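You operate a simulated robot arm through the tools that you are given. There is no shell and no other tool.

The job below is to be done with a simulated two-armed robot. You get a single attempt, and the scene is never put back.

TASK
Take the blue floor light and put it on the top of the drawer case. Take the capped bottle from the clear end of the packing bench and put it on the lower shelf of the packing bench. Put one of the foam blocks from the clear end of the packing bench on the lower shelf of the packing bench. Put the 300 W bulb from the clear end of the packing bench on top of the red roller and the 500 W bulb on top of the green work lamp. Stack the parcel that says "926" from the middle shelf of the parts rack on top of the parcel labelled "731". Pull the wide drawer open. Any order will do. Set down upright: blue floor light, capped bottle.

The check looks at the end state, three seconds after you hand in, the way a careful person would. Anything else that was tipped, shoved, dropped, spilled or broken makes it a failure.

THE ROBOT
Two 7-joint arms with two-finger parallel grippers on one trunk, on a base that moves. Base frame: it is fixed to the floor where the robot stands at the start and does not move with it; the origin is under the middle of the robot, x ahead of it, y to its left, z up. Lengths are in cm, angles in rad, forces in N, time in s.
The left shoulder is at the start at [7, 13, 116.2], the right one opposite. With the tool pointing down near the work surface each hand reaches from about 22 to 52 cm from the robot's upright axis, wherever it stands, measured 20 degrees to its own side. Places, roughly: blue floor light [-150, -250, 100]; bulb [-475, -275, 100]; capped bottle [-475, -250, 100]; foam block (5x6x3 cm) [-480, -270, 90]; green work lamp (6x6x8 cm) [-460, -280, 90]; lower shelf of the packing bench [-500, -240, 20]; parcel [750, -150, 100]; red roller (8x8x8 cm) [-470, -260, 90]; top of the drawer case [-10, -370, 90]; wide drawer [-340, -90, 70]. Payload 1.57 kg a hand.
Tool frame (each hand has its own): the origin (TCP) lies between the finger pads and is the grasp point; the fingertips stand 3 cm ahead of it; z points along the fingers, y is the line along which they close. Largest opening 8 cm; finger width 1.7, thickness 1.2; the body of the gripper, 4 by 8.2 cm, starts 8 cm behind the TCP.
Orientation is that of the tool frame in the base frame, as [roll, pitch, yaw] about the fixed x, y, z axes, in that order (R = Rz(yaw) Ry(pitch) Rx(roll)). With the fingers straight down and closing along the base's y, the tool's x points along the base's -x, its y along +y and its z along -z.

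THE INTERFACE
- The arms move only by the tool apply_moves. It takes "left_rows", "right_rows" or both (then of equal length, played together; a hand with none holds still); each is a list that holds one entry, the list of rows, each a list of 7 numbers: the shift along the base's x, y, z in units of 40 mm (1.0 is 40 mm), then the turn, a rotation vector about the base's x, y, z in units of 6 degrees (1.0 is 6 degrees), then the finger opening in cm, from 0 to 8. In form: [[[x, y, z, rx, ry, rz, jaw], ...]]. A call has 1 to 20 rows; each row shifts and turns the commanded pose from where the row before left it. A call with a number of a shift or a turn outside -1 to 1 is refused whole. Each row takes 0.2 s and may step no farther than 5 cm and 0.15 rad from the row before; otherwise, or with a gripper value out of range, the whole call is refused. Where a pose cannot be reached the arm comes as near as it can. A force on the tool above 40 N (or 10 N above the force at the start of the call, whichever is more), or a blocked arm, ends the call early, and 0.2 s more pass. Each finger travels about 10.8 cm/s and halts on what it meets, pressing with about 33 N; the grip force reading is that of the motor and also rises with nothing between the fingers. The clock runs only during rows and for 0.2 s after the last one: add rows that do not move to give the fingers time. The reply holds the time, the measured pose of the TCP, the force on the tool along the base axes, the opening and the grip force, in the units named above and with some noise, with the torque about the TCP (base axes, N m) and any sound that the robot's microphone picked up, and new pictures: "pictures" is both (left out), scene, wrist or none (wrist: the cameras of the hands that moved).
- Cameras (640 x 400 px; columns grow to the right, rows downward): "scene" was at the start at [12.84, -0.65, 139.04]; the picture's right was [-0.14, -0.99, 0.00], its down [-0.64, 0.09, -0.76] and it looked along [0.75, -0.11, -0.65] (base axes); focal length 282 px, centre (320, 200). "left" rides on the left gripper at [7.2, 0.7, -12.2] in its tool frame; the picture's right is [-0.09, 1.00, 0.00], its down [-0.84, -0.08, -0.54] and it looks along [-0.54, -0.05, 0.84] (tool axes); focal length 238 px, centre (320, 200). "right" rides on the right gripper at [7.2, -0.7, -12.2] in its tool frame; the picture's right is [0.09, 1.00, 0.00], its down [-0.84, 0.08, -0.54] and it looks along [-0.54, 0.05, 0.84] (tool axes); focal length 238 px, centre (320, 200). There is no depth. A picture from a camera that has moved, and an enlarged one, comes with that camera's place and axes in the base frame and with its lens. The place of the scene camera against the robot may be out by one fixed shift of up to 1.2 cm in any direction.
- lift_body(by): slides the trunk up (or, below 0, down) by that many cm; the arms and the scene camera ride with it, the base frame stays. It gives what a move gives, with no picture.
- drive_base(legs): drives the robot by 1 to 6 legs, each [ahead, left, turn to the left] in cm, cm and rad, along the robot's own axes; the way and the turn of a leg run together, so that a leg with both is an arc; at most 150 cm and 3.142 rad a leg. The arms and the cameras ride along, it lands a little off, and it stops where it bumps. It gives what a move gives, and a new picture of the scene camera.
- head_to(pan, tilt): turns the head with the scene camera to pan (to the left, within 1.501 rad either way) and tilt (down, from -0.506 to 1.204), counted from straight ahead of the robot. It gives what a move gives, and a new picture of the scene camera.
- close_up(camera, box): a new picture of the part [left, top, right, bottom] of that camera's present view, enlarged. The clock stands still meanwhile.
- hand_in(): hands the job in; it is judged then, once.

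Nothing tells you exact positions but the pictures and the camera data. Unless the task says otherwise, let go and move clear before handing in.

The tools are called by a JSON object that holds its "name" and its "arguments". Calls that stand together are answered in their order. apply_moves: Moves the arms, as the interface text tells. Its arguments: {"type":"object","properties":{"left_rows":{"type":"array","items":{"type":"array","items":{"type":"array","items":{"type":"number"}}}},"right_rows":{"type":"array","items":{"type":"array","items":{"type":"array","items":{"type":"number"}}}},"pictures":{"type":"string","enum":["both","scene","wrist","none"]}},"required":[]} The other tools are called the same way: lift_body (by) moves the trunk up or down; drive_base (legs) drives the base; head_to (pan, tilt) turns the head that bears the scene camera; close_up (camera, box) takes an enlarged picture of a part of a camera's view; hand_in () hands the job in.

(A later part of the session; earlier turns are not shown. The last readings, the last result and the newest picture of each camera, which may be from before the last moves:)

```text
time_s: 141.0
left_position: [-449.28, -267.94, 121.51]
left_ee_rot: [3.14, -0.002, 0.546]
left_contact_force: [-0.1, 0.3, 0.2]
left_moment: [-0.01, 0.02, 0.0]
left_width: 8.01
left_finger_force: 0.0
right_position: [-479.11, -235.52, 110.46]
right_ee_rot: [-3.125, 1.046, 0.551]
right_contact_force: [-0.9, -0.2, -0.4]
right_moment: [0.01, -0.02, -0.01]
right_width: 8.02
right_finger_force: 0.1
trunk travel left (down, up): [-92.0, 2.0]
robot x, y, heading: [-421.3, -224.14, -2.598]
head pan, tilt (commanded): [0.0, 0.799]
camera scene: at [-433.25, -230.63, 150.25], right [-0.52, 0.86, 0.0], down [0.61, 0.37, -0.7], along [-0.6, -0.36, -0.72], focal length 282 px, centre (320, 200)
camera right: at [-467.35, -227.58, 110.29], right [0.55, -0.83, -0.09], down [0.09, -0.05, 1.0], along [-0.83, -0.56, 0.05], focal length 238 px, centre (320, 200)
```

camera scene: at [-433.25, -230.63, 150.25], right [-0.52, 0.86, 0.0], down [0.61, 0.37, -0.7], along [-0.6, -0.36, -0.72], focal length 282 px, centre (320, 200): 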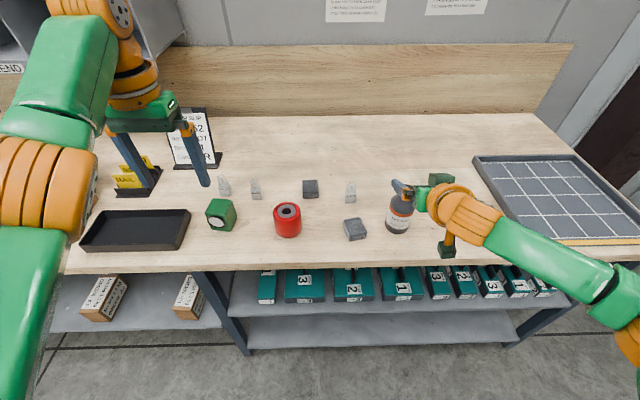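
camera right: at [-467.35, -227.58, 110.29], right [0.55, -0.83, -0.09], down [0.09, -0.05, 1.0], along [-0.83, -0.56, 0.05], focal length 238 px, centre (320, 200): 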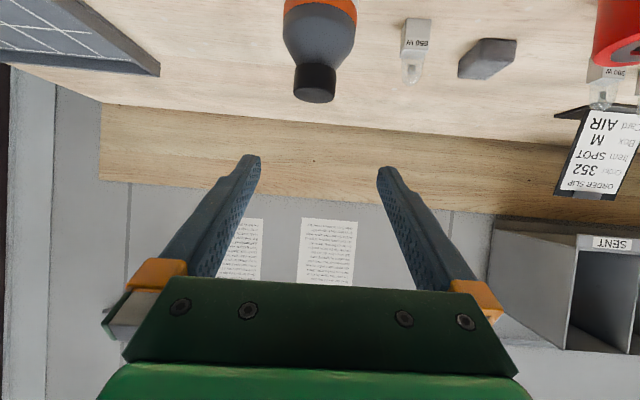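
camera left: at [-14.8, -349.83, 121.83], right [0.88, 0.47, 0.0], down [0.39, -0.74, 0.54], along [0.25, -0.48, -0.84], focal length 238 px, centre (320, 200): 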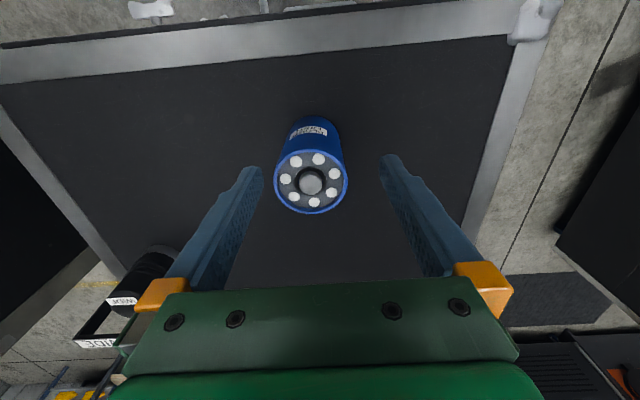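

The cap is triangulated at about [-485.9, -238.4, 101]. I lower the hand to cap height, then check before advancing.

{"name": "apply_moves", "arguments": {"right_rows": [[[-0.03, 0.06, -0.75, 0, 0, 0, 8], [-0.04, 0.06, -0.75, 0, 0, 0, 8], [0, 0, -0.72, 0, 0, 0, 8], [-0.3, -0.18, 0, 0, 0, 0, 8], [0, 0, 0, 0, 0, 0, 8]]], "pictures": "both"}}

```text
time_s: 142.2
left_position: [-449.21, -267.92, 121.46]
left_ee_rot: [-3.141, -0.001, 0.546]
left_contact_force: [0.1, 0.3, 0.4]
left_moment: [0.02, 0.01, 0.03]
left_width: 8.0
left_finger_force: 0.0
right_position: [-480.37, -235.96, 107.6]
right_ee_rot: [-3.127, 1.046, 0.55]
right_contact_force: [0.3, -0.6, 0.5]
right_moment: [-0.02, 0.04, -0.01]
right_width: 8.0
right_finger_force: 0.0
right hand out of reach, approached as far as the arm can: row 2, 3
trunk travel left (down, up): [-92.0, 2.0]
robot x, y, heading: [-421.27, -224.53, -2.595]
head pan, tilt (commanded): [0.0, 0.799]
camera scene: at [-433.19, -230.58, 150.26], right [-0.52, 0.86, 0.0], down [0.61, 0.37, -0.7], along [-0.6, -0.36, -0.72], focal length 282 px, centre (320, 200)
camera right: at [-468.64, -227.96, 107.43], right [0.55, -0.83, -0.09], down [0.09, -0.05, 1.0], along [-0.83, -0.56, 0.05], focal length 238 px, centre (320, 200)
```

scene: 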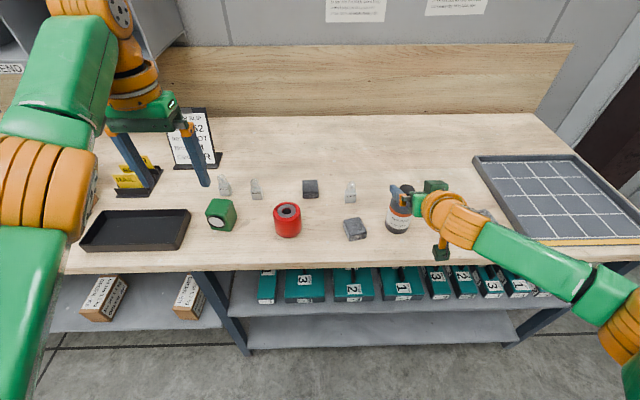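
right: 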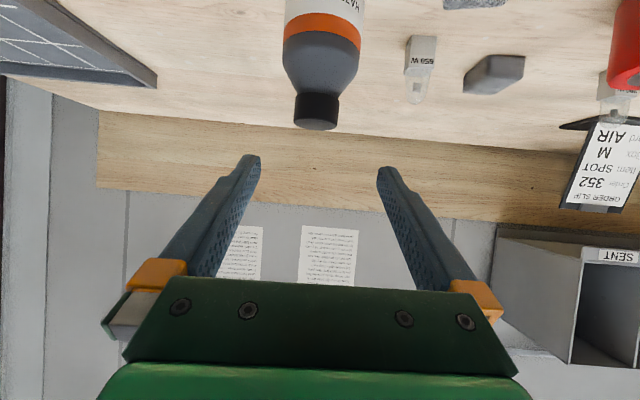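

The arm can't go lower with the trunk this high; I lower the trunk 6 cm instead.

{"name": "lift_body", "arguments": {"by": -6}}

{"name": "close_up", "arguments": {"camera": "right", "box": [0, 0, 640, 400]}}

```text
time_s: 143.2
left_position: [-449.23, -268.0, 115.53]
left_ee_rot: [3.141, 0.0, 0.547]
left_contact_force: [0.4, 0.7, -0.5]
left_moment: [0.0, -0.02, -0.02]
left_width: 7.99
left_finger_force: 0.1
right_position: [-480.49, -235.92, 101.66]
right_ee_rot: [-3.126, 1.046, 0.551]
right_contact_force: [-0.5, 0.4, 0.7]
right_moment: [-0.01, -0.01, 0.0]
right_width: 8.0
right_finger_force: 0.1
trunk travel left (down, up): [-86.0, 8.0]
robot x, y, heading: [-421.15, -224.69, -2.597]
head pan, tilt (commanded): [0.0, 0.799]
```

```text
1.00 times, centred on (320, 200) of right (not enlarged: the box is as wide or as high as the picture)
camera zoom: at [-468.59, -227.92, 101.45], right [0.55, -0.83, -0.09], down [0.09, -0.05, 1.0], along [-0.83, -0.56, 0.05], focal length 238 px, centre (320, 200)
```

zoom: 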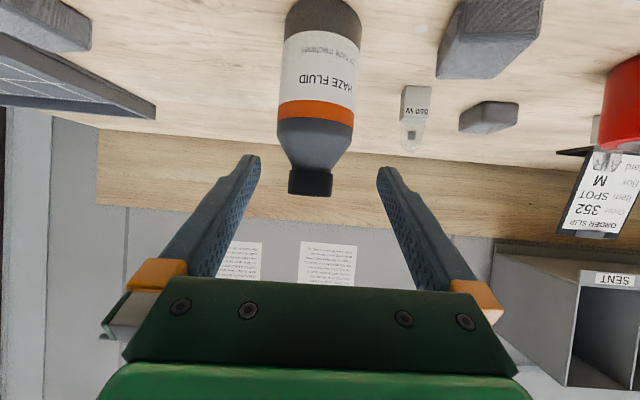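

The cap is 5.9 cm ahead and 0.6 cm to the right at the right height. I test a small upward move first to make sure of the commanded pose.

{"name": "apply_moves", "arguments": {"right_rows": [[[0.2, 0.1, 0.5, 0, 0, 0, 8], [0, 0, 0, 0, 0, 0, 8]]], "pictures": "none"}}

```text
time_s: 143.8
left_position: [-449.31, -267.94, 115.43]
left_ee_rot: [-3.141, -0.001, 0.547]
left_contact_force: [-0.3, 0.1, 0.8]
left_moment: [-0.03, 0.03, -0.02]
left_width: 7.99
left_finger_force: 0.0
right_position: [-479.72, -235.44, 103.63]
right_ee_rot: [-3.127, 1.048, 0.552]
right_contact_force: [-0.2, 1.0, 1.3]
right_moment: [-0.01, 0.0, -0.04]
right_width: 8.01
right_finger_force: 0.1
trunk travel left (down, up): [-86.0, 8.0]
robot x, y, heading: [-421.19, -224.29, -2.594]
head pan, tilt (commanded): [0.0, 0.799]
```

{"name": "apply_moves", "arguments": {"right_rows": [[[-0.075, 0.125, -0.2, 0, 0, 0, 8], [0, 0, -0.25, 0, 0, 0, 8], [-0.3, -0.18, 0, 0, 0, 0, 8], [-0.38, -0.23, 0, 0, 0, 0, 8], [-0.38, -0.23, 0, 0, 0, 0, 8], [-0.3, -0.18, 0, 0, 0, 0, 8], [0, 0, 0, 0, 0, 0, 8]]], "pictures": "both"}}

```text
time_s: 145.4
left_position: [-449.32, -267.94, 115.47]
left_ee_rot: [-3.141, 0.001, 0.546]
left_contact_force: [-0.1, -0.2, -0.7]
left_moment: [0.0, -0.02, 0.01]
left_width: 8.02
left_finger_force: 0.1
right_position: [-485.41, -238.3, 101.89]
right_ee_rot: [-3.126, 1.046, 0.551]
right_contact_force: [-0.4, 0.0, -0.2]
right_moment: [-0.02, -0.05, -0.02]
right_width: 8.0
right_finger_force: 0.1
trunk travel left (down, up): [-86.0, 8.0]
robot x, y, heading: [-421.34, -223.96, -2.597]
head pan, tilt (commanded): [0.0, 0.799]
camera scene: at [-433.14, -230.54, 144.27], right [-0.52, 0.86, 0.0], down [0.61, 0.37, -0.7], along [-0.6, -0.36, -0.72], focal length 282 px, centre (320, 200)
camera right: at [-473.54, -230.32, 101.62], right [0.55, -0.83, -0.09], down [0.09, -0.05, 1.0], along [-0.83, -0.56, 0.05], focal length 238 px, centre (320, 200)
```

scene: 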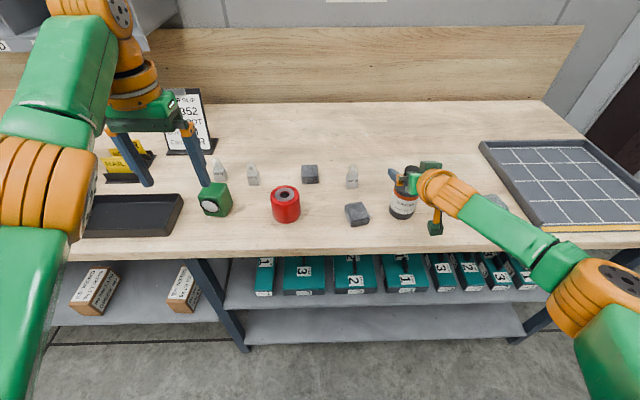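
right: 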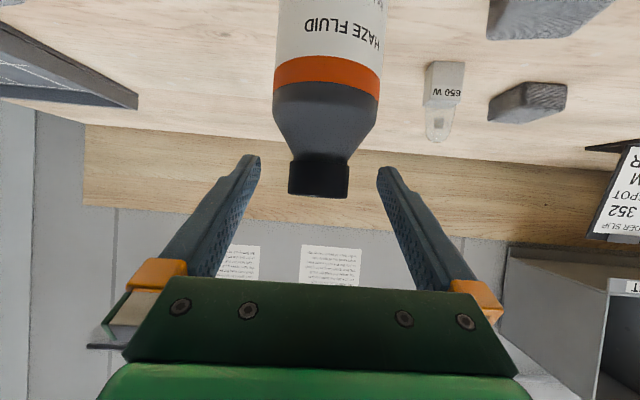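

The cap sits between the fingers. I lower 0.5 cm, then close on the cap.

{"name": "apply_moves", "arguments": {"right_rows": [[[-0.07, -0.04, -0.12, 0, 0, 0, 8], [0, 0, 0, 0, 0, 0, 8], [0, 0, 0, 0, 0, 0, 5], [0, 0, 0, 0, 0, 0, 2.5], [0, 0, 0, 0, 0, 0, 2.5], [0, 0, 0, 0, 0, 0, 2.5]]], "pictures": "both"}}

```text
time_s: 146.8
left_position: [-449.23, -268.01, 115.49]
left_ee_rot: [-3.141, 0.0, 0.547]
left_contact_force: [-0.1, 0.4, 0.8]
left_moment: [0.02, 0.0, 0.0]
left_width: 7.99
left_finger_force: 0.0
right_position: [-485.63, -238.41, 101.37]
right_ee_rot: [-3.128, 1.048, 0.551]
right_contact_force: [-0.7, 0.9, 1.2]
right_moment: [-0.08, 0.0, -0.03]
right_width: 3.3
right_finger_force: 32.7
trunk travel left (down, up): [-86.0, 8.0]
robot x, y, heading: [-421.15, -224.23, -2.593]
head pan, tilt (commanded): [0.0, 0.799]
camera scene: at [-433.14, -230.53, 144.27], right [-0.52, 0.86, 0.0], down [0.61, 0.37, -0.7], along [-0.6, -0.36, -0.72], focal length 282 px, centre (320, 200)
camera right: at [-473.81, -230.43, 101.15], right [0.55, -0.83, -0.09], down [0.09, -0.05, 1.0], along [-0.83, -0.55, 0.05], focal length 238 px, centre (320, 200)
```

scene: 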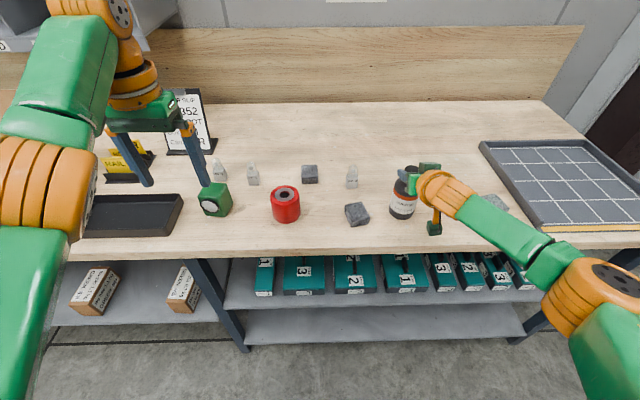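
right: 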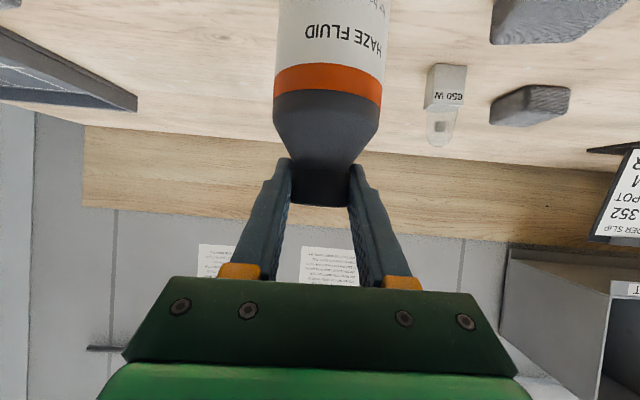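

The cap is gripped at 3.3 cm. I lift the bottle slowly.

{"name": "apply_moves", "arguments": {"right_rows": [[[0, 0, 0.2, 0, 0, 0, 2.5], [0, 0, 0.3, 0, 0, 0, 2.5], [0, 0, 0.4, 0, 0, 0, 2.5], [0, 0, 0.4, 0, 0, 0, 2.5], [0, 0, 0, 0, 0, 0, 2.5], [0, 0, 0, 0, 0, 0, 2.5]]], "pictures": "both"}}

```text
time_s: 148.2
left_position: [-449.37, -267.98, 115.43]
left_ee_rot: [-3.14, -0.001, 0.546]
left_contact_force: [1.3, 0.3, 0.5]
left_moment: [-0.01, 0.02, -0.01]
left_width: 8.02
left_finger_force: 0.0
right_position: [-485.8, -238.36, 106.46]
right_ee_rot: [-3.124, 1.047, 0.552]
right_contact_force: [-0.2, 0.6, -2.3]
right_moment: [-0.01, 0.0, -0.04]
right_width: 3.28
right_finger_force: 32.8
trunk travel left (down, up): [-86.0, 8.0]
robot x, y, heading: [-421.59, -223.97, -2.599]
head pan, tilt (commanded): [0.0, 0.799]
camera scene: at [-433.27, -230.58, 144.25], right [-0.52, 0.86, 0.0], down [0.61, 0.37, -0.7], along [-0.6, -0.36, -0.72], focal length 282 px, centre (320, 200)
camera right: at [-473.92, -230.46, 106.35], right [0.55, -0.83, -0.09], down [0.09, -0.05, 1.0], along [-0.83, -0.55, 0.05], focal length 238 px, centre (320, 200)
```

scene: 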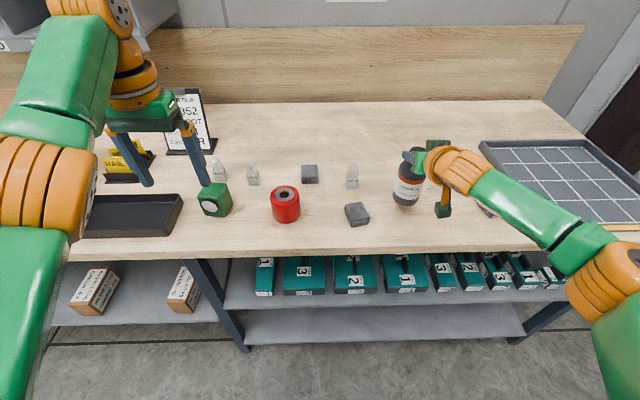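
right: 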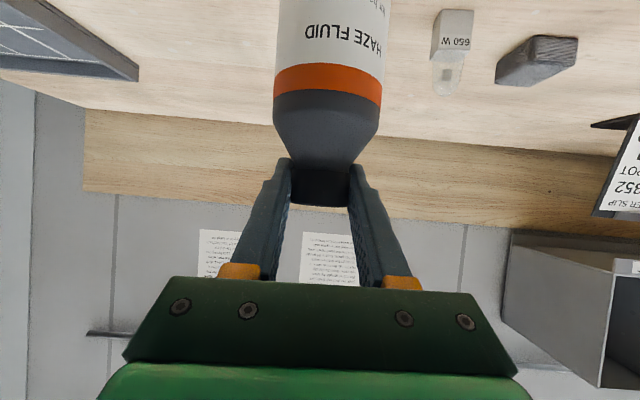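

The bottle (≈0.25 kg) is held upright. I back away from the bench so I can lower the trunk for the lower shelf.

{"name": "drive_base", "arguments": {"legs": [[-48, 0, 0]]}}

{"name": "apply_moves", "arguments": {"left_rows": [[[0.714, 0.43, 0, 0, 0, 0, 8], [0.714, 0.43, 0, 0, 0, 0, 8], [0.5, 0.3, 0, 0, 0, 0, 8], [0, 0, 0, 0, 0, 0, 8]]], "pictures": "scene"}}

```text
time_s: 151.0
left_position: [-408.66, -243.4, 115.45]
left_ee_rot: [3.141, -0.003, 0.549]
left_contact_force: [0.1, 0.7, 0.7]
left_moment: [0.02, 0.0, -0.03]
left_width: 8.0
left_finger_force: 0.0
right_position: [-444.99, -213.87, 106.45]
right_ee_rot: [-3.128, 1.046, 0.555]
right_contact_force: [0.5, -0.7, -3.6]
right_moment: [0.02, -0.01, 0.01]
right_width: 3.31
right_finger_force: 32.4
trunk travel left (down, up): [-86.0, 8.0]
robot x, y, heading: [-380.48, -199.12, -2.592]
head pan, tilt (commanded): [0.0, 0.799]
camera scene: at [-392.63, -205.94, 144.23], right [-0.52, 0.85, 0.0], down [0.61, 0.37, -0.7], along [-0.59, -0.36, -0.72], focal length 282 px, centre (320, 200)
```

scene: 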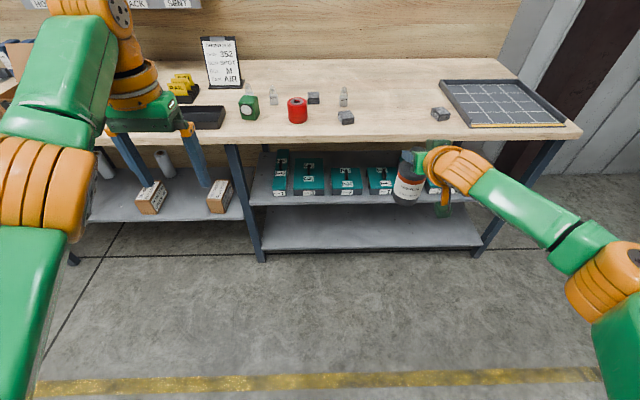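

```text
time_s: 152.0
left_position: [-406.67, -243.35, 118.24]
left_ee_rot: [-3.14, -0.004, 0.55]
left_contact_force: [0.0, 0.1, -0.3]
left_moment: [0.0, 0.0, -0.01]
left_width: 8.02
left_finger_force: 0.0
left hand out of reach, approached as far as the arm can: row 1, 2, 3
right_position: [-444.81, -213.81, 106.46]
right_ee_rot: [-3.129, 1.046, 0.555]
right_contact_force: [0.1, 0.1, -3.2]
right_moment: [0.01, -0.02, 0.0]
right_width: 3.32
right_finger_force: 32.7
trunk travel left (down, up): [-86.0, 8.0]
robot x, y, heading: [-380.2, -199.55, -2.595]
head pan, tilt (commanded): [0.0, 0.799]
camera scene: at [-392.44, -205.8, 144.25], right [-0.52, 0.85, 0.0], down [0.61, 0.37, -0.7], along [-0.59, -0.36, -0.72], focal length 282 px, centre (320, 200)
```

scene: 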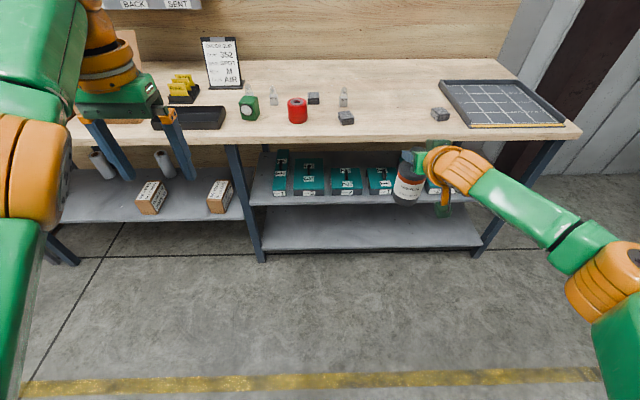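

I lower the trunk by 66 cm so the bottle comes down to lower-shelf level in front of the bench.

{"name": "lift_body", "arguments": {"by": -64}}

{"name": "head_to", "arguments": {"pan": 0, "tilt": 0.5}}

```text
refused: -64 is not a number from -40 to 40
```

```text
time_s: 152.8
left_position: [-406.56, -243.31, 118.32]
left_ee_rot: [3.141, -0.002, 0.55]
left_contact_force: [0.1, -0.4, 0.3]
left_moment: [0.0, 0.02, 0.0]
left_width: 7.99
left_finger_force: 0.1
right_position: [-444.92, -213.84, 106.44]
right_ee_rot: [-3.127, 1.046, 0.554]
right_contact_force: [0.0, -0.1, -2.1]
right_moment: [0.02, -0.01, -0.03]
right_width: 3.26
right_finger_force: 33.4
trunk travel left (down, up): [-86.0, 8.0]
robot x, y, heading: [-380.74, -199.74, -2.595]
head pan, tilt (commanded): [0.0, 0.499]
camera scene: at [-393.33, -206.37, 146.84], right [-0.52, 0.85, 0.0], down [0.41, 0.25, -0.88], along [-0.75, -0.46, -0.48], focal length 282 px, centre (320, 200)
```

scene: 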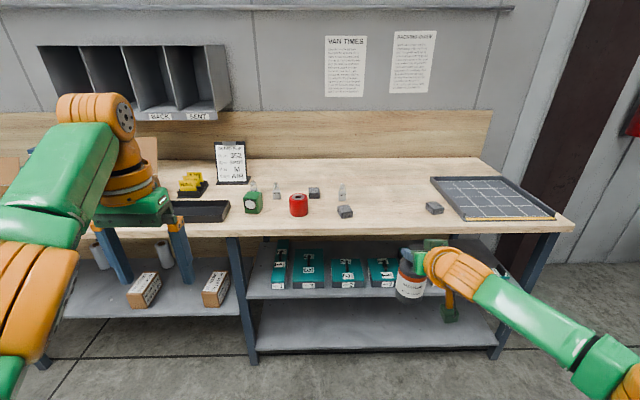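

{"name": "lift_body", "arguments": {"by": -34}}

{"name": "head_to", "arguments": {"pan": 0, "tilt": 0.4}}

{"name": "lift_body", "arguments": {"by": -32}}

{"name": "head_to", "arguments": {"pan": 0, "tilt": 0.3}}

```text
time_s: 156.2
left_position: [-406.46, -243.36, 84.17]
left_ee_rot: [3.141, -0.005, 0.549]
left_contact_force: [0.1, -0.7, 0.8]
left_moment: [0.03, 0.03, 0.01]
left_width: 8.0
left_finger_force: 0.1
right_position: [-444.81, -213.89, 72.58]
right_ee_rot: [-3.127, 1.048, 0.555]
right_contact_force: [-0.3, -0.7, -2.4]
right_moment: [0.01, -0.01, 0.02]
right_width: 3.33
right_finger_force: 33.2
trunk travel left (down, up): [-52.0, 42.0]
robot x, y, heading: [-380.89, -199.39, -2.595]
head pan, tilt (commanded): [0.0, 0.499]
```

```text
time_s: 156.8
left_position: [-406.62, -243.43, 84.21]
left_ee_rot: [3.14, -0.003, 0.552]
left_contact_force: [0.5, -0.2, 0.2]
left_moment: [0.0, -0.03, -0.02]
left_width: 8.01
left_finger_force: 0.0
right_position: [-444.78, -213.94, 72.58]
right_ee_rot: [-3.129, 1.048, 0.554]
right_contact_force: [-0.9, 0.4, -3.4]
right_moment: [-0.01, 0.01, -0.01]
right_width: 3.33
right_finger_force: 33.3
trunk travel left (down, up): [-52.0, 42.0]
robot x, y, heading: [-380.06, -199.65, -2.593]
head pan, tilt (commanded): [0.0, 0.4]
camera scene: at [-393.43, -206.44, 113.76], right [-0.52, 0.85, 0.0], down [0.33, 0.2, -0.92], along [-0.79, -0.48, -0.39], focal length 282 px, centre (320, 200)
```

scene: 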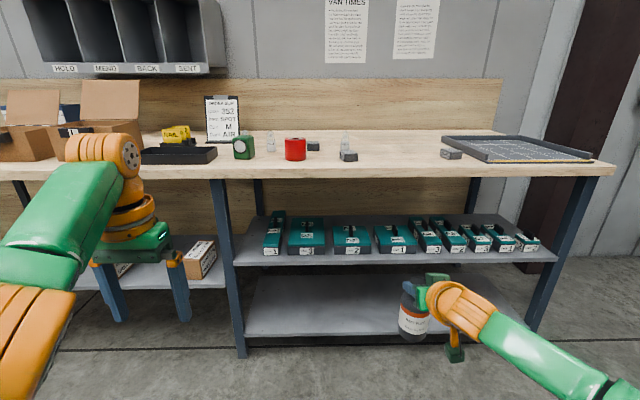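

```text
time_s: 160.0
left_position: [-406.49, -243.36, 52.26]
left_ee_rot: [3.141, -0.003, 0.55]
left_contact_force: [-0.3, 0.9, 0.0]
left_moment: [-0.01, 0.0, -0.01]
left_width: 8.01
left_finger_force: 0.0
right_position: [-444.79, -213.79, 40.67]
right_ee_rot: [-3.128, 1.046, 0.555]
right_contact_force: [0.2, 0.2, -4.2]
right_moment: [0.01, 0.01, 0.01]
right_width: 3.32
right_finger_force: 32.7
trunk travel left (down, up): [-20.0, 74.0]
robot x, y, heading: [-380.55, -199.58, -2.595]
head pan, tilt (commanded): [0.0, 0.4]
```

```text
time_s: 160.7
left_position: [-406.62, -243.36, 52.21]
left_ee_rot: [3.14, -0.004, 0.551]
left_contact_force: [-0.4, 0.1, 0.4]
left_moment: [-0.01, 0.02, 0.0]
left_width: 8.0
left_finger_force: 0.0
right_position: [-444.78, -213.86, 40.57]
right_ee_rot: [-3.126, 1.048, 0.555]
right_contact_force: [0.7, -0.5, -3.5]
right_moment: [0.05, -0.01, 0.03]
right_width: 3.3
right_finger_force: 33.1
trunk travel left (down, up): [-20.0, 74.0]
robot x, y, heading: [-380.5, -199.38, -2.599]
head pan, tilt (commanded): [0.0, 0.3]
camera scene: at [-393.46, -206.47, 82.68], right [-0.52, 0.85, 0.0], down [0.25, 0.15, -0.95], along [-0.81, -0.5, -0.3], focal length 282 px, centre (320, 200)
```

scene: 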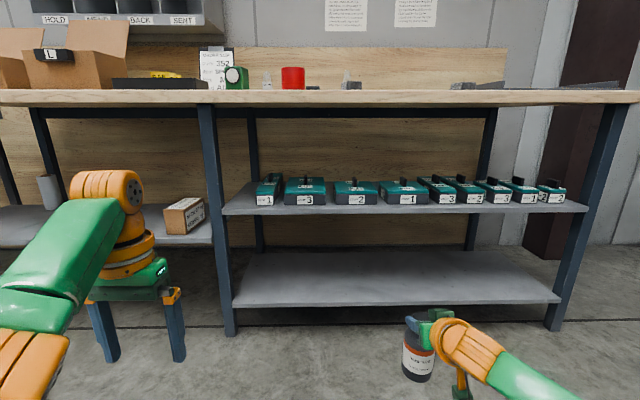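

Now I see the lower shelf (top z≈21, mid shelf underside ≈52), and the bottle hangs with its base at ≈27.5. I drive forward in two steps to slide it over the shelf.

{"name": "drive_base", "arguments": {"legs": [[30, 0, 0]]}}

{"name": "head_to", "arguments": {"pan": -0.25, "tilt": 0.5}}

{"name": "close_up", "arguments": {"camera": "right", "box": [0, 0, 640, 400]}}

```text
time_s: 162.7
left_position: [-432.54, -258.94, 52.12]
left_ee_rot: [-3.141, -0.003, 0.546]
left_contact_force: [-0.2, -0.1, 0.3]
left_moment: [-0.03, 0.01, 0.0]
left_width: 7.98
left_finger_force: 0.1
right_position: [-470.76, -229.24, 40.45]
right_ee_rot: [-3.129, 1.046, 0.553]
right_contact_force: [0.9, -0.4, -2.5]
right_moment: [0.05, -0.02, 0.02]
right_width: 3.3
right_finger_force: 32.9
trunk travel left (down, up): [-20.0, 74.0]
robot x, y, heading: [-406.48, -215.17, -2.598]
head pan, tilt (commanded): [0.0, 0.3]
camera scene: at [-419.29, -222.15, 82.68], right [-0.52, 0.85, 0.0], down [0.25, 0.15, -0.95], along [-0.82, -0.5, -0.3], focal length 282 px, centre (320, 200)
```

scene: 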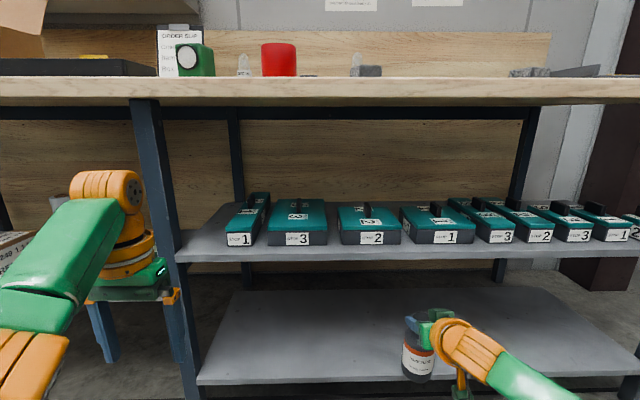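

```text
time_s: 163.5
left_position: [-432.52, -258.91, 52.23]
left_ee_rot: [-3.14, -0.004, 0.546]
left_contact_force: [0.5, 1.2, -0.9]
left_moment: [-0.01, 0.0, 0.0]
left_width: 7.97
left_finger_force: 0.1
right_position: [-470.72, -229.33, 40.62]
right_ee_rot: [-3.126, 1.046, 0.554]
right_contact_force: [0.2, -0.2, -2.9]
right_moment: [0.02, 0.0, 0.0]
right_width: 3.3
right_finger_force: 33.6
trunk travel left (down, up): [-20.0, 74.0]
robot x, y, heading: [-406.44, -215.01, -2.597]
head pan, tilt (commanded): [-0.25, 0.499]
camera scene: at [-420.0, -219.95, 80.85], right [-0.29, 0.96, 0.0], down [0.46, 0.14, -0.88], along [-0.84, -0.26, -0.48], focal length 282 px, centre (320, 200)
```

scene: 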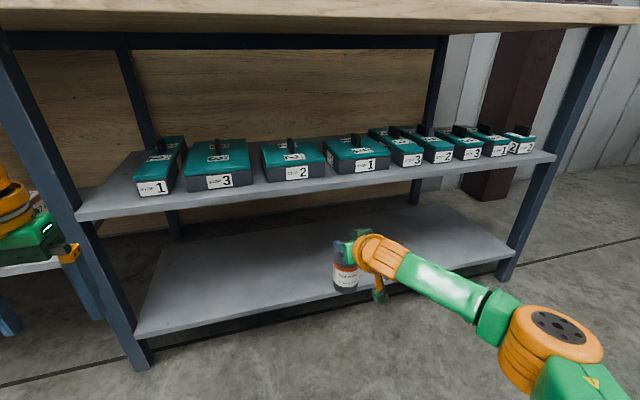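

```text
1.00 times, centred on (320, 200) of right (not enlarged: the box is as wide or as high as the picture)
camera zoom: at [-458.84, -221.4, 40.33], right [0.55, -0.83, -0.09], down [0.09, -0.05, 1.0], along [-0.83, -0.56, 0.05], focal length 238 px, centre (320, 200)
```

zoom: 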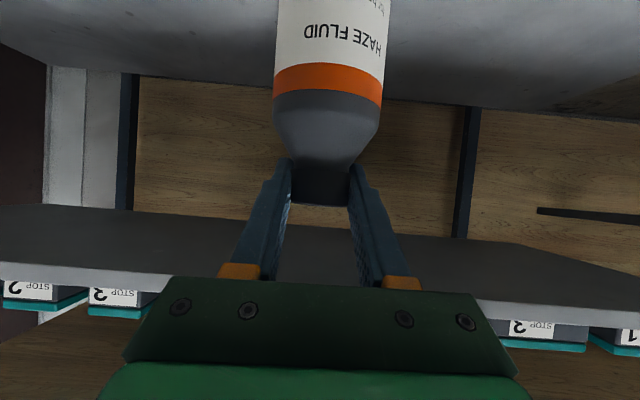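

The bottle is just in front of the shelf edge (≈5 cm to go). I lower 2 cm and drive 12.5 cm further in.

{"name": "lift_body", "arguments": {"by": -2}}

{"name": "drive_base", "arguments": {"legs": [[12.5, 0, 0]]}}

{"name": "close_up", "arguments": {"camera": "right", "box": [0, 0, 640, 400]}}

```text
time_s: 164.2
left_position: [-432.48, -258.97, 50.3]
left_ee_rot: [-3.141, -0.003, 0.546]
left_contact_force: [1.1, -0.2, 0.3]
left_moment: [0.02, 0.02, 0.02]
left_width: 8.01
left_finger_force: 0.0
right_position: [-470.55, -229.39, 38.39]
right_ee_rot: [-3.126, 1.047, 0.553]
right_contact_force: [0.1, -1.3, -2.0]
right_moment: [0.03, -0.02, -0.05]
right_width: 3.3
right_finger_force: 32.8
trunk travel left (down, up): [-18.0, 76.0]
robot x, y, heading: [-406.31, -215.19, -2.596]
head pan, tilt (commanded): [-0.25, 0.499]
```

```text
time_s: 165.4
left_position: [-443.39, -265.46, 50.29]
left_ee_rot: [3.141, -0.003, 0.547]
left_contact_force: [-0.3, -0.2, 0.5]
left_moment: [0.04, 0.01, 0.0]
left_width: 8.0
left_finger_force: 0.0
right_position: [-481.49, -235.93, 38.5]
right_ee_rot: [-3.125, 1.045, 0.555]
right_contact_force: [-0.1, 0.1, -2.3]
right_moment: [-0.01, 0.0, 0.04]
right_width: 3.3
right_finger_force: 32.8
trunk travel left (down, up): [-18.0, 76.0]
robot x, y, heading: [-417.29, -221.35, -2.592]
head pan, tilt (commanded): [-0.25, 0.499]
camera scene: at [-430.77, -226.48, 78.84], right [-0.29, 0.96, 0.0], down [0.46, 0.14, -0.88], along [-0.84, -0.26, -0.48], focal length 282 px, centre (320, 200)
```

scene: 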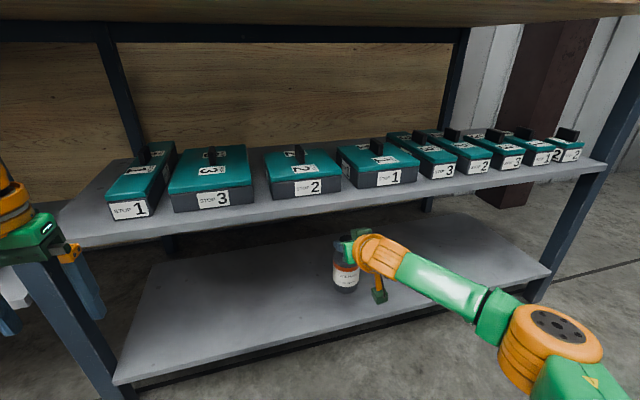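

```text
1.00 times, centred on (320, 200) of right (not enlarged: the box is as wide or as high as the picture)
camera zoom: at [-469.59, -227.94, 38.32], right [0.55, -0.83, -0.09], down [0.09, -0.05, 1.0], along [-0.83, -0.56, 0.05], focal length 238 px, centre (320, 200)
```

zoom: 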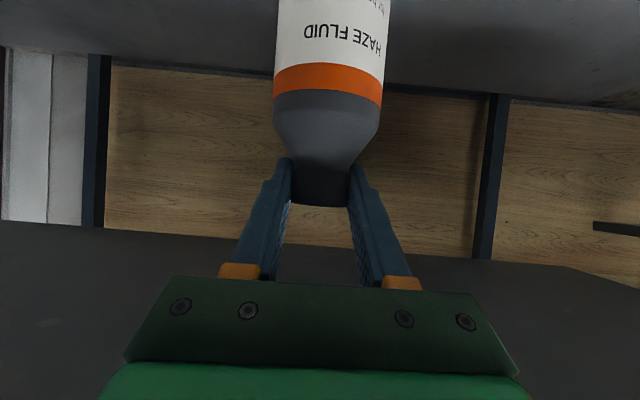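

The bottle is ~7 cm inside the shelf edge. I lower it gently with the arm.

{"name": "apply_moves", "arguments": {"right_rows": [[[0, 0, -0.25, 0, 0, 0, 2.5], [0, 0, -0.25, 0, 0, 0, 2.5], [0, 0, -0.25, 0, 0, 0, 2.5], [0, 0, -0.12, 0, 0, 0, 2.5], [0, 0, 0, 0, 0, 0, 2.5]]], "pictures": "both"}}

```text
time_s: 166.6
left_position: [-443.26, -265.39, 50.3]
left_ee_rot: [3.141, -0.005, 0.546]
left_contact_force: [0.2, -0.9, 0.1]
left_moment: [0.01, -0.01, 0.01]
left_width: 8.0
left_finger_force: 0.0
right_position: [-481.51, -235.82, 35.1]
right_ee_rot: [-3.124, 1.046, 0.553]
right_contact_force: [-0.4, 0.3, -2.5]
right_moment: [0.02, 0.01, -0.02]
right_width: 3.32
right_finger_force: 33.2
trunk travel left (down, up): [-18.0, 76.0]
robot x, y, heading: [-416.99, -221.66, -2.593]
head pan, tilt (commanded): [-0.25, 0.499]
camera scene: at [-430.76, -226.48, 78.85], right [-0.29, 0.96, 0.0], down [0.46, 0.14, -0.88], along [-0.84, -0.26, -0.48], focal length 282 px, centre (320, 200)
camera right: at [-469.61, -227.94, 34.86], right [0.55, -0.83, -0.09], down [0.09, -0.05, 1.0], along [-0.83, -0.56, 0.05], focal length 238 px, centre (320, 200)
```

scene: 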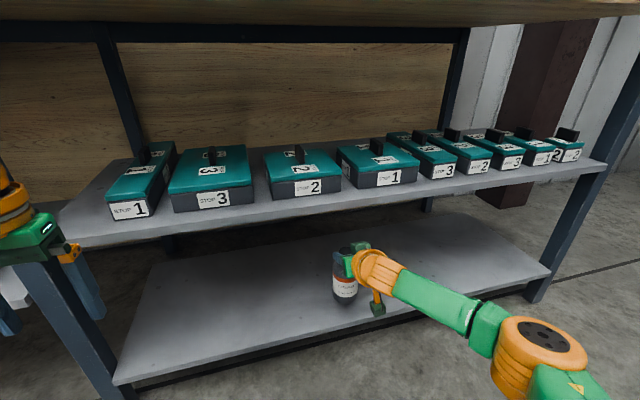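
right: 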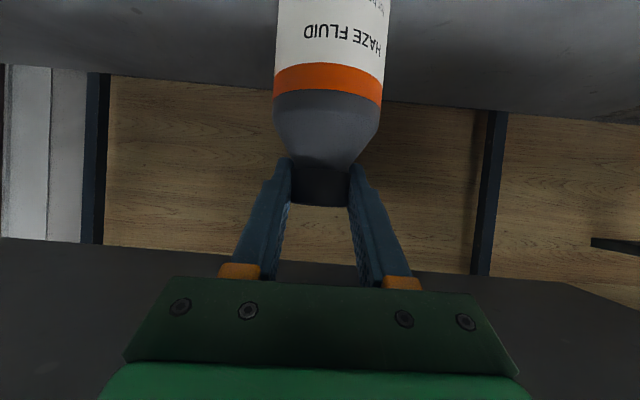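

{"name": "apply_moves", "arguments": {"right_rows": [[[0, 0, -0.1, 0, 0, 0, 2.5], [0, 0, -0.1, 0, 0, 0, 2.5], [0, 0, -0.1, 0, 0, 0, 2.5], [0, 0, 0, 0, 0, 0, 2.5]]], "pictures": "none"}}

```text
time_s: 167.6
left_position: [-443.33, -265.59, 50.33]
left_ee_rot: [3.14, -0.003, 0.545]
left_contact_force: [-0.5, -0.2, 1.1]
left_moment: [-0.03, -0.01, -0.02]
left_width: 7.99
left_finger_force: 0.0
right_position: [-481.51, -235.98, 33.84]
right_ee_rot: [-3.126, 1.046, 0.554]
right_contact_force: [0.3, -0.5, -1.8]
right_moment: [0.01, -0.02, 0.05]
right_width: 3.33
right_finger_force: 33.2
trunk travel left (down, up): [-18.0, 76.0]
robot x, y, heading: [-417.18, -221.74, -2.603]
head pan, tilt (commanded): [-0.25, 0.499]
```

{"name": "apply_moves", "arguments": {"right_rows": [[[0, 0, -0.08, 0, 0, 0, 2.5], [0, 0, -0.08, 0, 0, 0, 2.5], [0, 0, -0.08, 0, 0, 0, 2.5], [0, 0, 0, 0, 0, 0, 2.5]]], "pictures": "none"}}

```text
time_s: 168.6
left_position: [-443.29, -265.43, 50.22]
left_ee_rot: [-3.14, -0.003, 0.547]
left_contact_force: [-0.7, 0.6, 0.3]
left_moment: [0.04, 0.0, 0.02]
left_width: 7.99
left_finger_force: 0.0
right_position: [-481.51, -235.85, 32.86]
right_ee_rot: [-3.125, 1.046, 0.553]
right_contact_force: [0.7, 0.1, -3.5]
right_moment: [0.02, -0.01, 0.03]
right_width: 3.29
right_finger_force: 33.2
trunk travel left (down, up): [-18.0, 76.0]
robot x, y, heading: [-417.3, -221.79, -2.603]
head pan, tilt (commanded): [-0.25, 0.499]
```

{"name": "apply_moves", "arguments": {"right_rows": [[[0, 0, -0.08, 0, 0, 0, 2.5], [0, 0, -0.08, 0, 0, 0, 2.5], [0, 0, -0.08, 0, 0, 0, 2.5], [0, 0, 0, 0, 0, 0, 2.5]]], "pictures": "both"}}

```text
time_s: 169.6
left_position: [-443.31, -265.5, 50.28]
left_ee_rot: [3.14, -0.004, 0.545]
left_contact_force: [-0.4, 0.4, 0.8]
left_moment: [0.02, 0.01, 0.0]
left_width: 8.0
left_finger_force: 0.1
right_position: [-481.36, -235.78, 31.87]
right_ee_rot: [-3.127, 1.045, 0.553]
right_contact_force: [-0.6, 0.2, -3.9]
right_moment: [0.04, -0.02, 0.0]
right_width: 3.32
right_finger_force: 32.6
trunk travel left (down, up): [-18.0, 76.0]
robot x, y, heading: [-416.82, -222.07, -2.591]
head pan, tilt (commanded): [-0.25, 0.499]
camera scene: at [-430.76, -226.48, 78.85], right [-0.29, 0.96, 0.0], down [0.46, 0.14, -0.88], along [-0.84, -0.26, -0.48], focal length 282 px, centre (320, 200)
camera right: at [-469.55, -227.94, 31.73], right [0.55, -0.83, -0.09], down [0.09, -0.05, 1.0], along [-0.83, -0.56, 0.05], focal length 238 px, centre (320, 200)
```

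scene: 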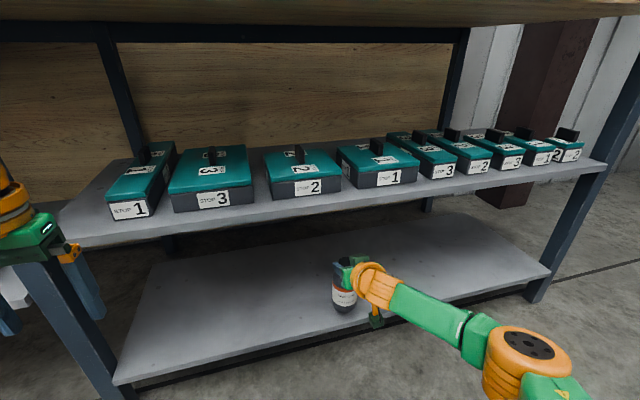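
right: 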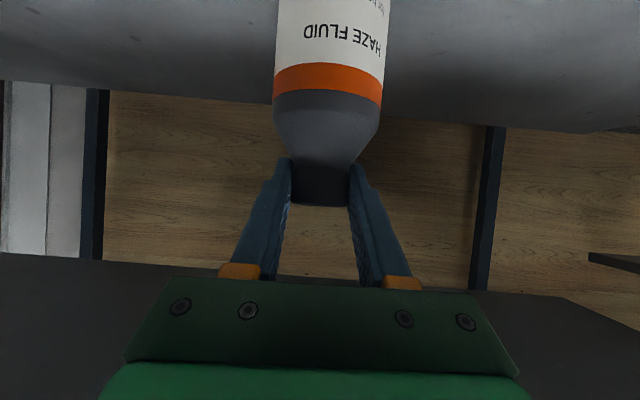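

{"name": "close_up", "arguments": {"camera": "scene", "box": [280, 240, 440, 340]}}

{"name": "apply_moves", "arguments": {"right_rows": [[[0, 0, -0.07, 0, 0, 0, 2.5], [0, 0, -0.07, 0, 0, 0, 2.5], [0, 0, 0, 0, 0, 0, 2.5]]], "pictures": "none"}}

```text
4.00 times, centred on (360, 290) of scene
camera zoom: at [-430.76, -226.48, 78.85], right [-0.29, 0.96, 0.0], down [0.46, 0.14, -0.88], along [-0.84, -0.26, -0.48], focal length 1126 px, centre (160, -160)
```

zoom: 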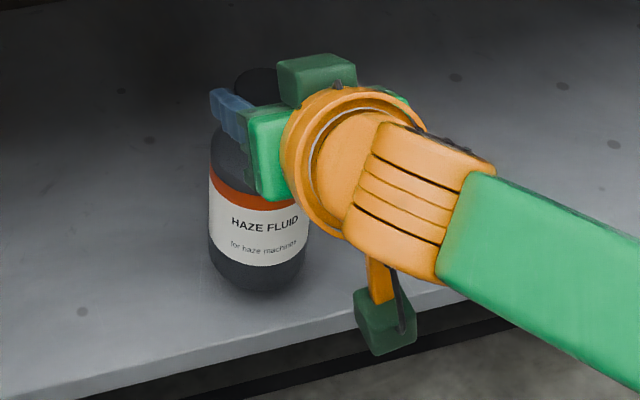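

```text
time_s: 170.4
left_position: [-443.28, -265.54, 50.21]
left_ee_rot: [3.142, -0.003, 0.545]
left_contact_force: [0.1, -0.4, 0.0]
left_moment: [-0.03, -0.01, 0.03]
left_width: 8.01
left_finger_force: 0.1
right_position: [-481.44, -235.79, 31.27]
right_ee_rot: [-3.126, 1.047, 0.553]
right_contact_force: [-0.1, -0.5, -2.4]
right_moment: [0.02, -0.05, 0.02]
right_width: 3.33
right_finger_force: 33.1
trunk travel left (down, up): [-18.0, 76.0]
robot x, y, heading: [-416.89, -221.61, -2.592]
head pan, tilt (commanded): [-0.25, 0.499]
```

{"name": "apply_moves", "arguments": {"right_rows": [[[0, 0, -0.07, 0, 0, 0, 2.5], [0, 0, -0.07, 0, 0, 0, 2.5], [0, 0, -0.07, 0, 0, 0, 2.5], [0, 0, 0, 0, 0, 0, 2.5]]], "pictures": "none"}}

```text
time_s: 171.4
left_position: [-443.2, -265.52, 50.24]
left_ee_rot: [3.141, -0.003, 0.546]
left_contact_force: [-0.5, 1.0, -0.6]
left_moment: [0.01, -0.01, 0.0]
left_width: 7.97
left_finger_force: 0.1
right_position: [-481.3, -235.94, 30.47]
right_ee_rot: [-3.125, 1.046, 0.555]
right_contact_force: [0.1, 0.3, -2.7]
right_moment: [0.03, -0.06, -0.03]
right_width: 3.3
right_finger_force: 32.8
trunk travel left (down, up): [-18.0, 76.0]
robot x, y, heading: [-417.26, -221.86, -2.592]
head pan, tilt (commanded): [-0.25, 0.499]
```

{"name": "apply_moves", "arguments": {"right_rows": [[[0, 0, -0.07, 0, 0, 0, 2.5], [0, 0, -0.07, 0, 0, 0, 2.5], [0, 0, 0, 0, 0, 0, 2.5]]], "pictures": "both"}}

{"name": "close_up", "arguments": {"camera": "scene", "box": [280, 240, 440, 340]}}

```text
time_s: 172.2
left_position: [-443.25, -265.52, 50.15]
left_ee_rot: [3.14, -0.004, 0.547]
left_contact_force: [-0.2, 0.7, -0.2]
left_moment: [0.0, 0.0, 0.01]
left_width: 7.99
left_finger_force: 0.0
right_position: [-481.53, -235.97, 29.91]
right_ee_rot: [-3.127, 1.045, 0.553]
right_contact_force: [-0.3, 0.1, -2.7]
right_moment: [0.01, 0.0, -0.01]
right_width: 3.31
right_finger_force: 32.8
trunk travel left (down, up): [-18.0, 76.0]
robot x, y, heading: [-416.97, -222.04, -2.592]
head pan, tilt (commanded): [-0.25, 0.499]
camera scene: at [-430.76, -226.48, 78.85], right [-0.29, 0.96, 0.0], down [0.46, 0.14, -0.88], along [-0.84, -0.26, -0.48], focal length 282 px, centre (320, 200)
camera right: at [-469.57, -227.96, 29.74], right [0.55, -0.83, -0.09], down [0.09, -0.05, 1.0], along [-0.83, -0.56, 0.05], focal length 238 px, centre (320, 200)
```

scene: 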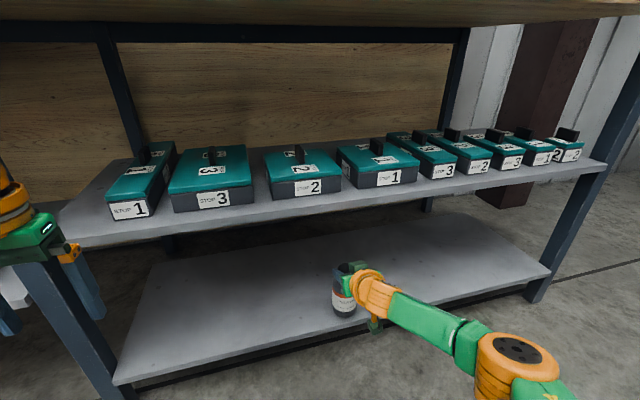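
right: 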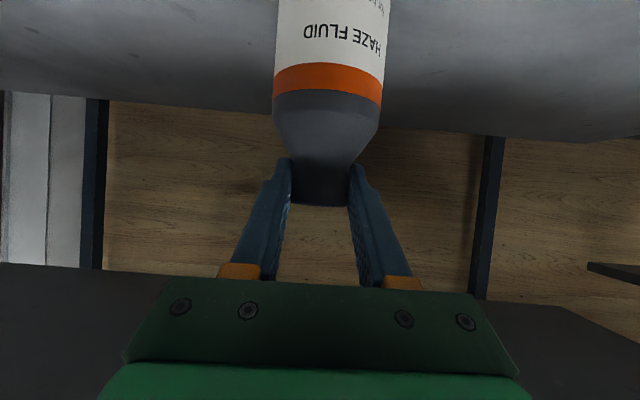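

```text
4.00 times, centred on (360, 290) of scene
camera zoom: at [-430.76, -226.48, 78.85], right [-0.29, 0.96, 0.0], down [0.46, 0.14, -0.88], along [-0.84, -0.26, -0.48], focal length 1126 px, centre (160, -160)
```

zoom: 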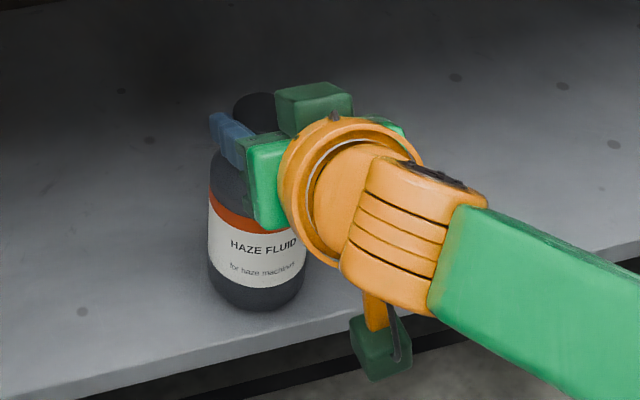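

Still no contact, and the shelf surface appears lower (~17) with the bottle only ~5 cm inside the edge. I raise 1 cm and drive 4 cm further in for margin.

{"name": "apply_moves", "arguments": {"right_rows": [[[0, 0, 0.25, 0, 0, 0, 2.5], [0, 0, 0, 0, 0, 0, 2.5]]], "pictures": "none"}}

{"name": "drive_base", "arguments": {"legs": [[4, 0, 0]]}}

{"name": "close_up", "arguments": {"camera": "scene", "box": [280, 240, 440, 340]}}

{"name": "apply_moves", "arguments": {"right_rows": [[[0, 0, -0.15, 0, 0, 0, 2.5], [0, 0, -0.1, 0, 0, 0, 2.5], [0, 0, -0.07, 0, 0, 0, 2.5], [0, 0, 0, 0, 0, 0, 2.5]]], "pictures": "none"}}

```text
time_s: 172.8
left_position: [-443.15, -265.42, 50.24]
left_ee_rot: [-3.141, -0.003, 0.546]
left_contact_force: [0.2, -0.1, 0.0]
left_moment: [0.0, -0.01, -0.01]
left_width: 8.02
left_finger_force: 0.0
right_position: [-481.54, -235.93, 30.83]
right_ee_rot: [-3.125, 1.046, 0.553]
right_contact_force: [-1.0, 0.7, -2.5]
right_moment: [0.01, -0.01, -0.01]
right_width: 3.3
right_finger_force: 32.9
trunk travel left (down, up): [-18.0, 76.0]
robot x, y, heading: [-417.11, -221.87, -2.596]
head pan, tilt (commanded): [-0.25, 0.499]
```

```text
time_s: 173.7
left_position: [-446.78, -267.58, 50.2]
left_ee_rot: [3.141, -0.002, 0.545]
left_contact_force: [0.0, -0.8, 0.2]
left_moment: [0.01, -0.03, 0.03]
left_width: 7.98
left_finger_force: 0.1
right_position: [-484.91, -238.0, 30.97]
right_ee_rot: [-3.126, 1.044, 0.553]
right_contact_force: [0.4, 0.6, -3.4]
right_moment: [0.03, -0.01, -0.01]
right_width: 3.31
right_finger_force: 32.8
trunk travel left (down, up): [-18.0, 76.0]
robot x, y, heading: [-420.5, -223.82, -2.594]
head pan, tilt (commanded): [-0.25, 0.499]
camera scene: at [-434.19, -228.57, 78.84], right [-0.29, 0.96, 0.0], down [0.46, 0.14, -0.88], along [-0.84, -0.26, -0.48], focal length 282 px, centre (320, 200)
```

scene: 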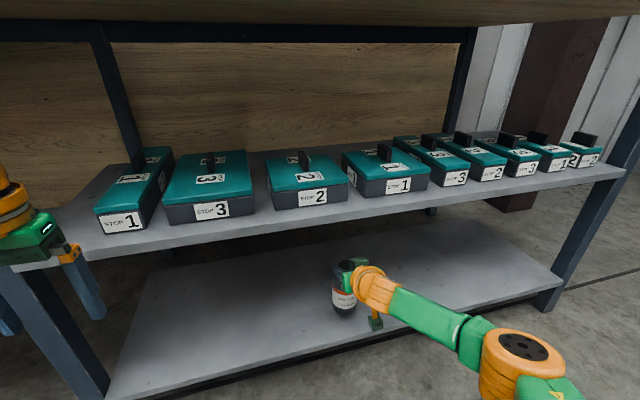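

```text
4.00 times, centred on (360, 290) of scene
camera zoom: at [-434.19, -228.57, 78.84], right [-0.29, 0.96, 0.0], down [0.46, 0.14, -0.88], along [-0.84, -0.26, -0.48], focal length 1126 px, centre (160, -160)
```

zoom: 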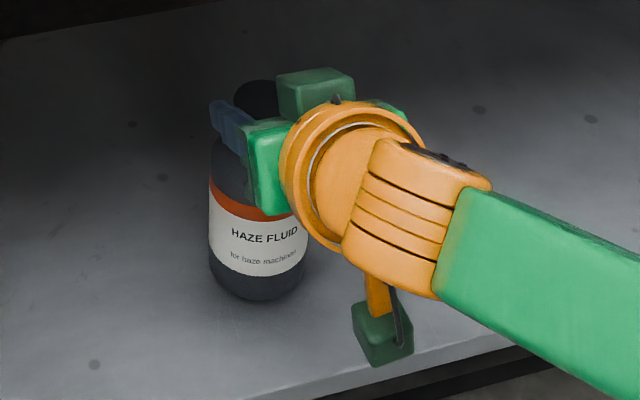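

```text
time_s: 174.7
left_position: [-446.76, -267.66, 50.25]
left_ee_rot: [3.141, -0.004, 0.545]
left_contact_force: [-0.2, -0.1, -0.3]
left_moment: [0.0, -0.02, 0.01]
left_width: 7.99
left_finger_force: 0.0
right_position: [-484.78, -237.91, 29.64]
right_ee_rot: [-3.126, 1.045, 0.554]
right_contact_force: [1.1, 0.4, -3.1]
right_moment: [-0.02, 0.01, -0.02]
right_width: 3.32
right_finger_force: 33.1
trunk travel left (down, up): [-18.0, 76.0]
robot x, y, heading: [-420.71, -223.79, -2.597]
head pan, tilt (commanded): [-0.25, 0.499]
```

{"name": "apply_moves", "arguments": {"right_rows": [[[0, 0, -0.07, 0, 0, 0, 2.5], [0, 0, -0.07, 0, 0, 0, 2.5], [0, 0, -0.07, 0, 0, 0, 2.5], [0, 0, 0, 0, 0, 0, 2.5]]], "pictures": "none"}}

```text
time_s: 175.7
left_position: [-446.47, -267.58, 50.5]
left_ee_rot: [-3.139, 0.002, 0.547]
left_contact_force: [-0.1, 0.3, 0.1]
left_moment: [0.01, -0.03, -0.01]
left_width: 7.98
left_finger_force: 0.0
right_position: [-484.74, -237.94, 29.37]
right_ee_rot: [-3.124, 1.054, 0.556]
right_contact_force: [-4.3, 1.6, 18.2]
right_moment: [-0.18, 0.12, -0.03]
right_width: 3.29
right_finger_force: 32.9
trunk travel left (down, up): [-18.0, 76.0]
robot x, y, heading: [-420.76, -223.61, -2.595]
head pan, tilt (commanded): [-0.25, 0.499]
```

Contact at TCP z≈29.4. I relieve the pressure slightly, then open.

{"name": "apply_moves", "arguments": {"right_rows": [[[0, 0, 0.05, 0, 0, 0, 2.5], [0, 0, 0, 0, 0, 0, 2.5]]], "pictures": "none"}}

```text
time_s: 176.3
left_position: [-446.54, -267.48, 50.46]
left_ee_rot: [-3.14, 0.002, 0.547]
left_contact_force: [0.4, -0.8, -0.1]
left_moment: [0.03, -0.01, 0.01]
left_width: 7.97
left_finger_force: 0.0
right_position: [-484.75, -238.02, 29.4]
right_ee_rot: [-3.123, 1.054, 0.558]
right_contact_force: [-5.4, 0.0, 14.3]
right_moment: [-0.3, 0.56, -0.13]
right_width: 3.29
right_finger_force: 33.0
trunk travel left (down, up): [-18.0, 76.0]
robot x, y, heading: [-420.41, -223.71, -2.6]
head pan, tilt (commanded): [-0.25, 0.499]
```

{"name": "apply_moves", "arguments": {"right_rows": [[[0, 0, 0.05, 0, 0, 0, 2.5], [0, 0, 0, 0, 0, 0, 2.5]]], "pictures": "none"}}

```text
time_s: 176.9
left_position: [-446.5, -267.51, 50.42]
left_ee_rot: [-3.141, 0.0, 0.545]
left_contact_force: [-0.1, -0.2, -0.3]
left_moment: [0.05, -0.02, 0.02]
left_width: 8.02
left_finger_force: 0.1
right_position: [-484.72, -238.06, 29.28]
right_ee_rot: [-3.125, 1.05, 0.555]
right_contact_force: [-1.2, 0.9, 7.9]
right_moment: [-0.22, 0.04, -0.03]
right_width: 3.3
right_finger_force: 33.6
trunk travel left (down, up): [-18.0, 76.0]
robot x, y, heading: [-420.66, -223.76, -2.597]
head pan, tilt (commanded): [-0.25, 0.499]
```

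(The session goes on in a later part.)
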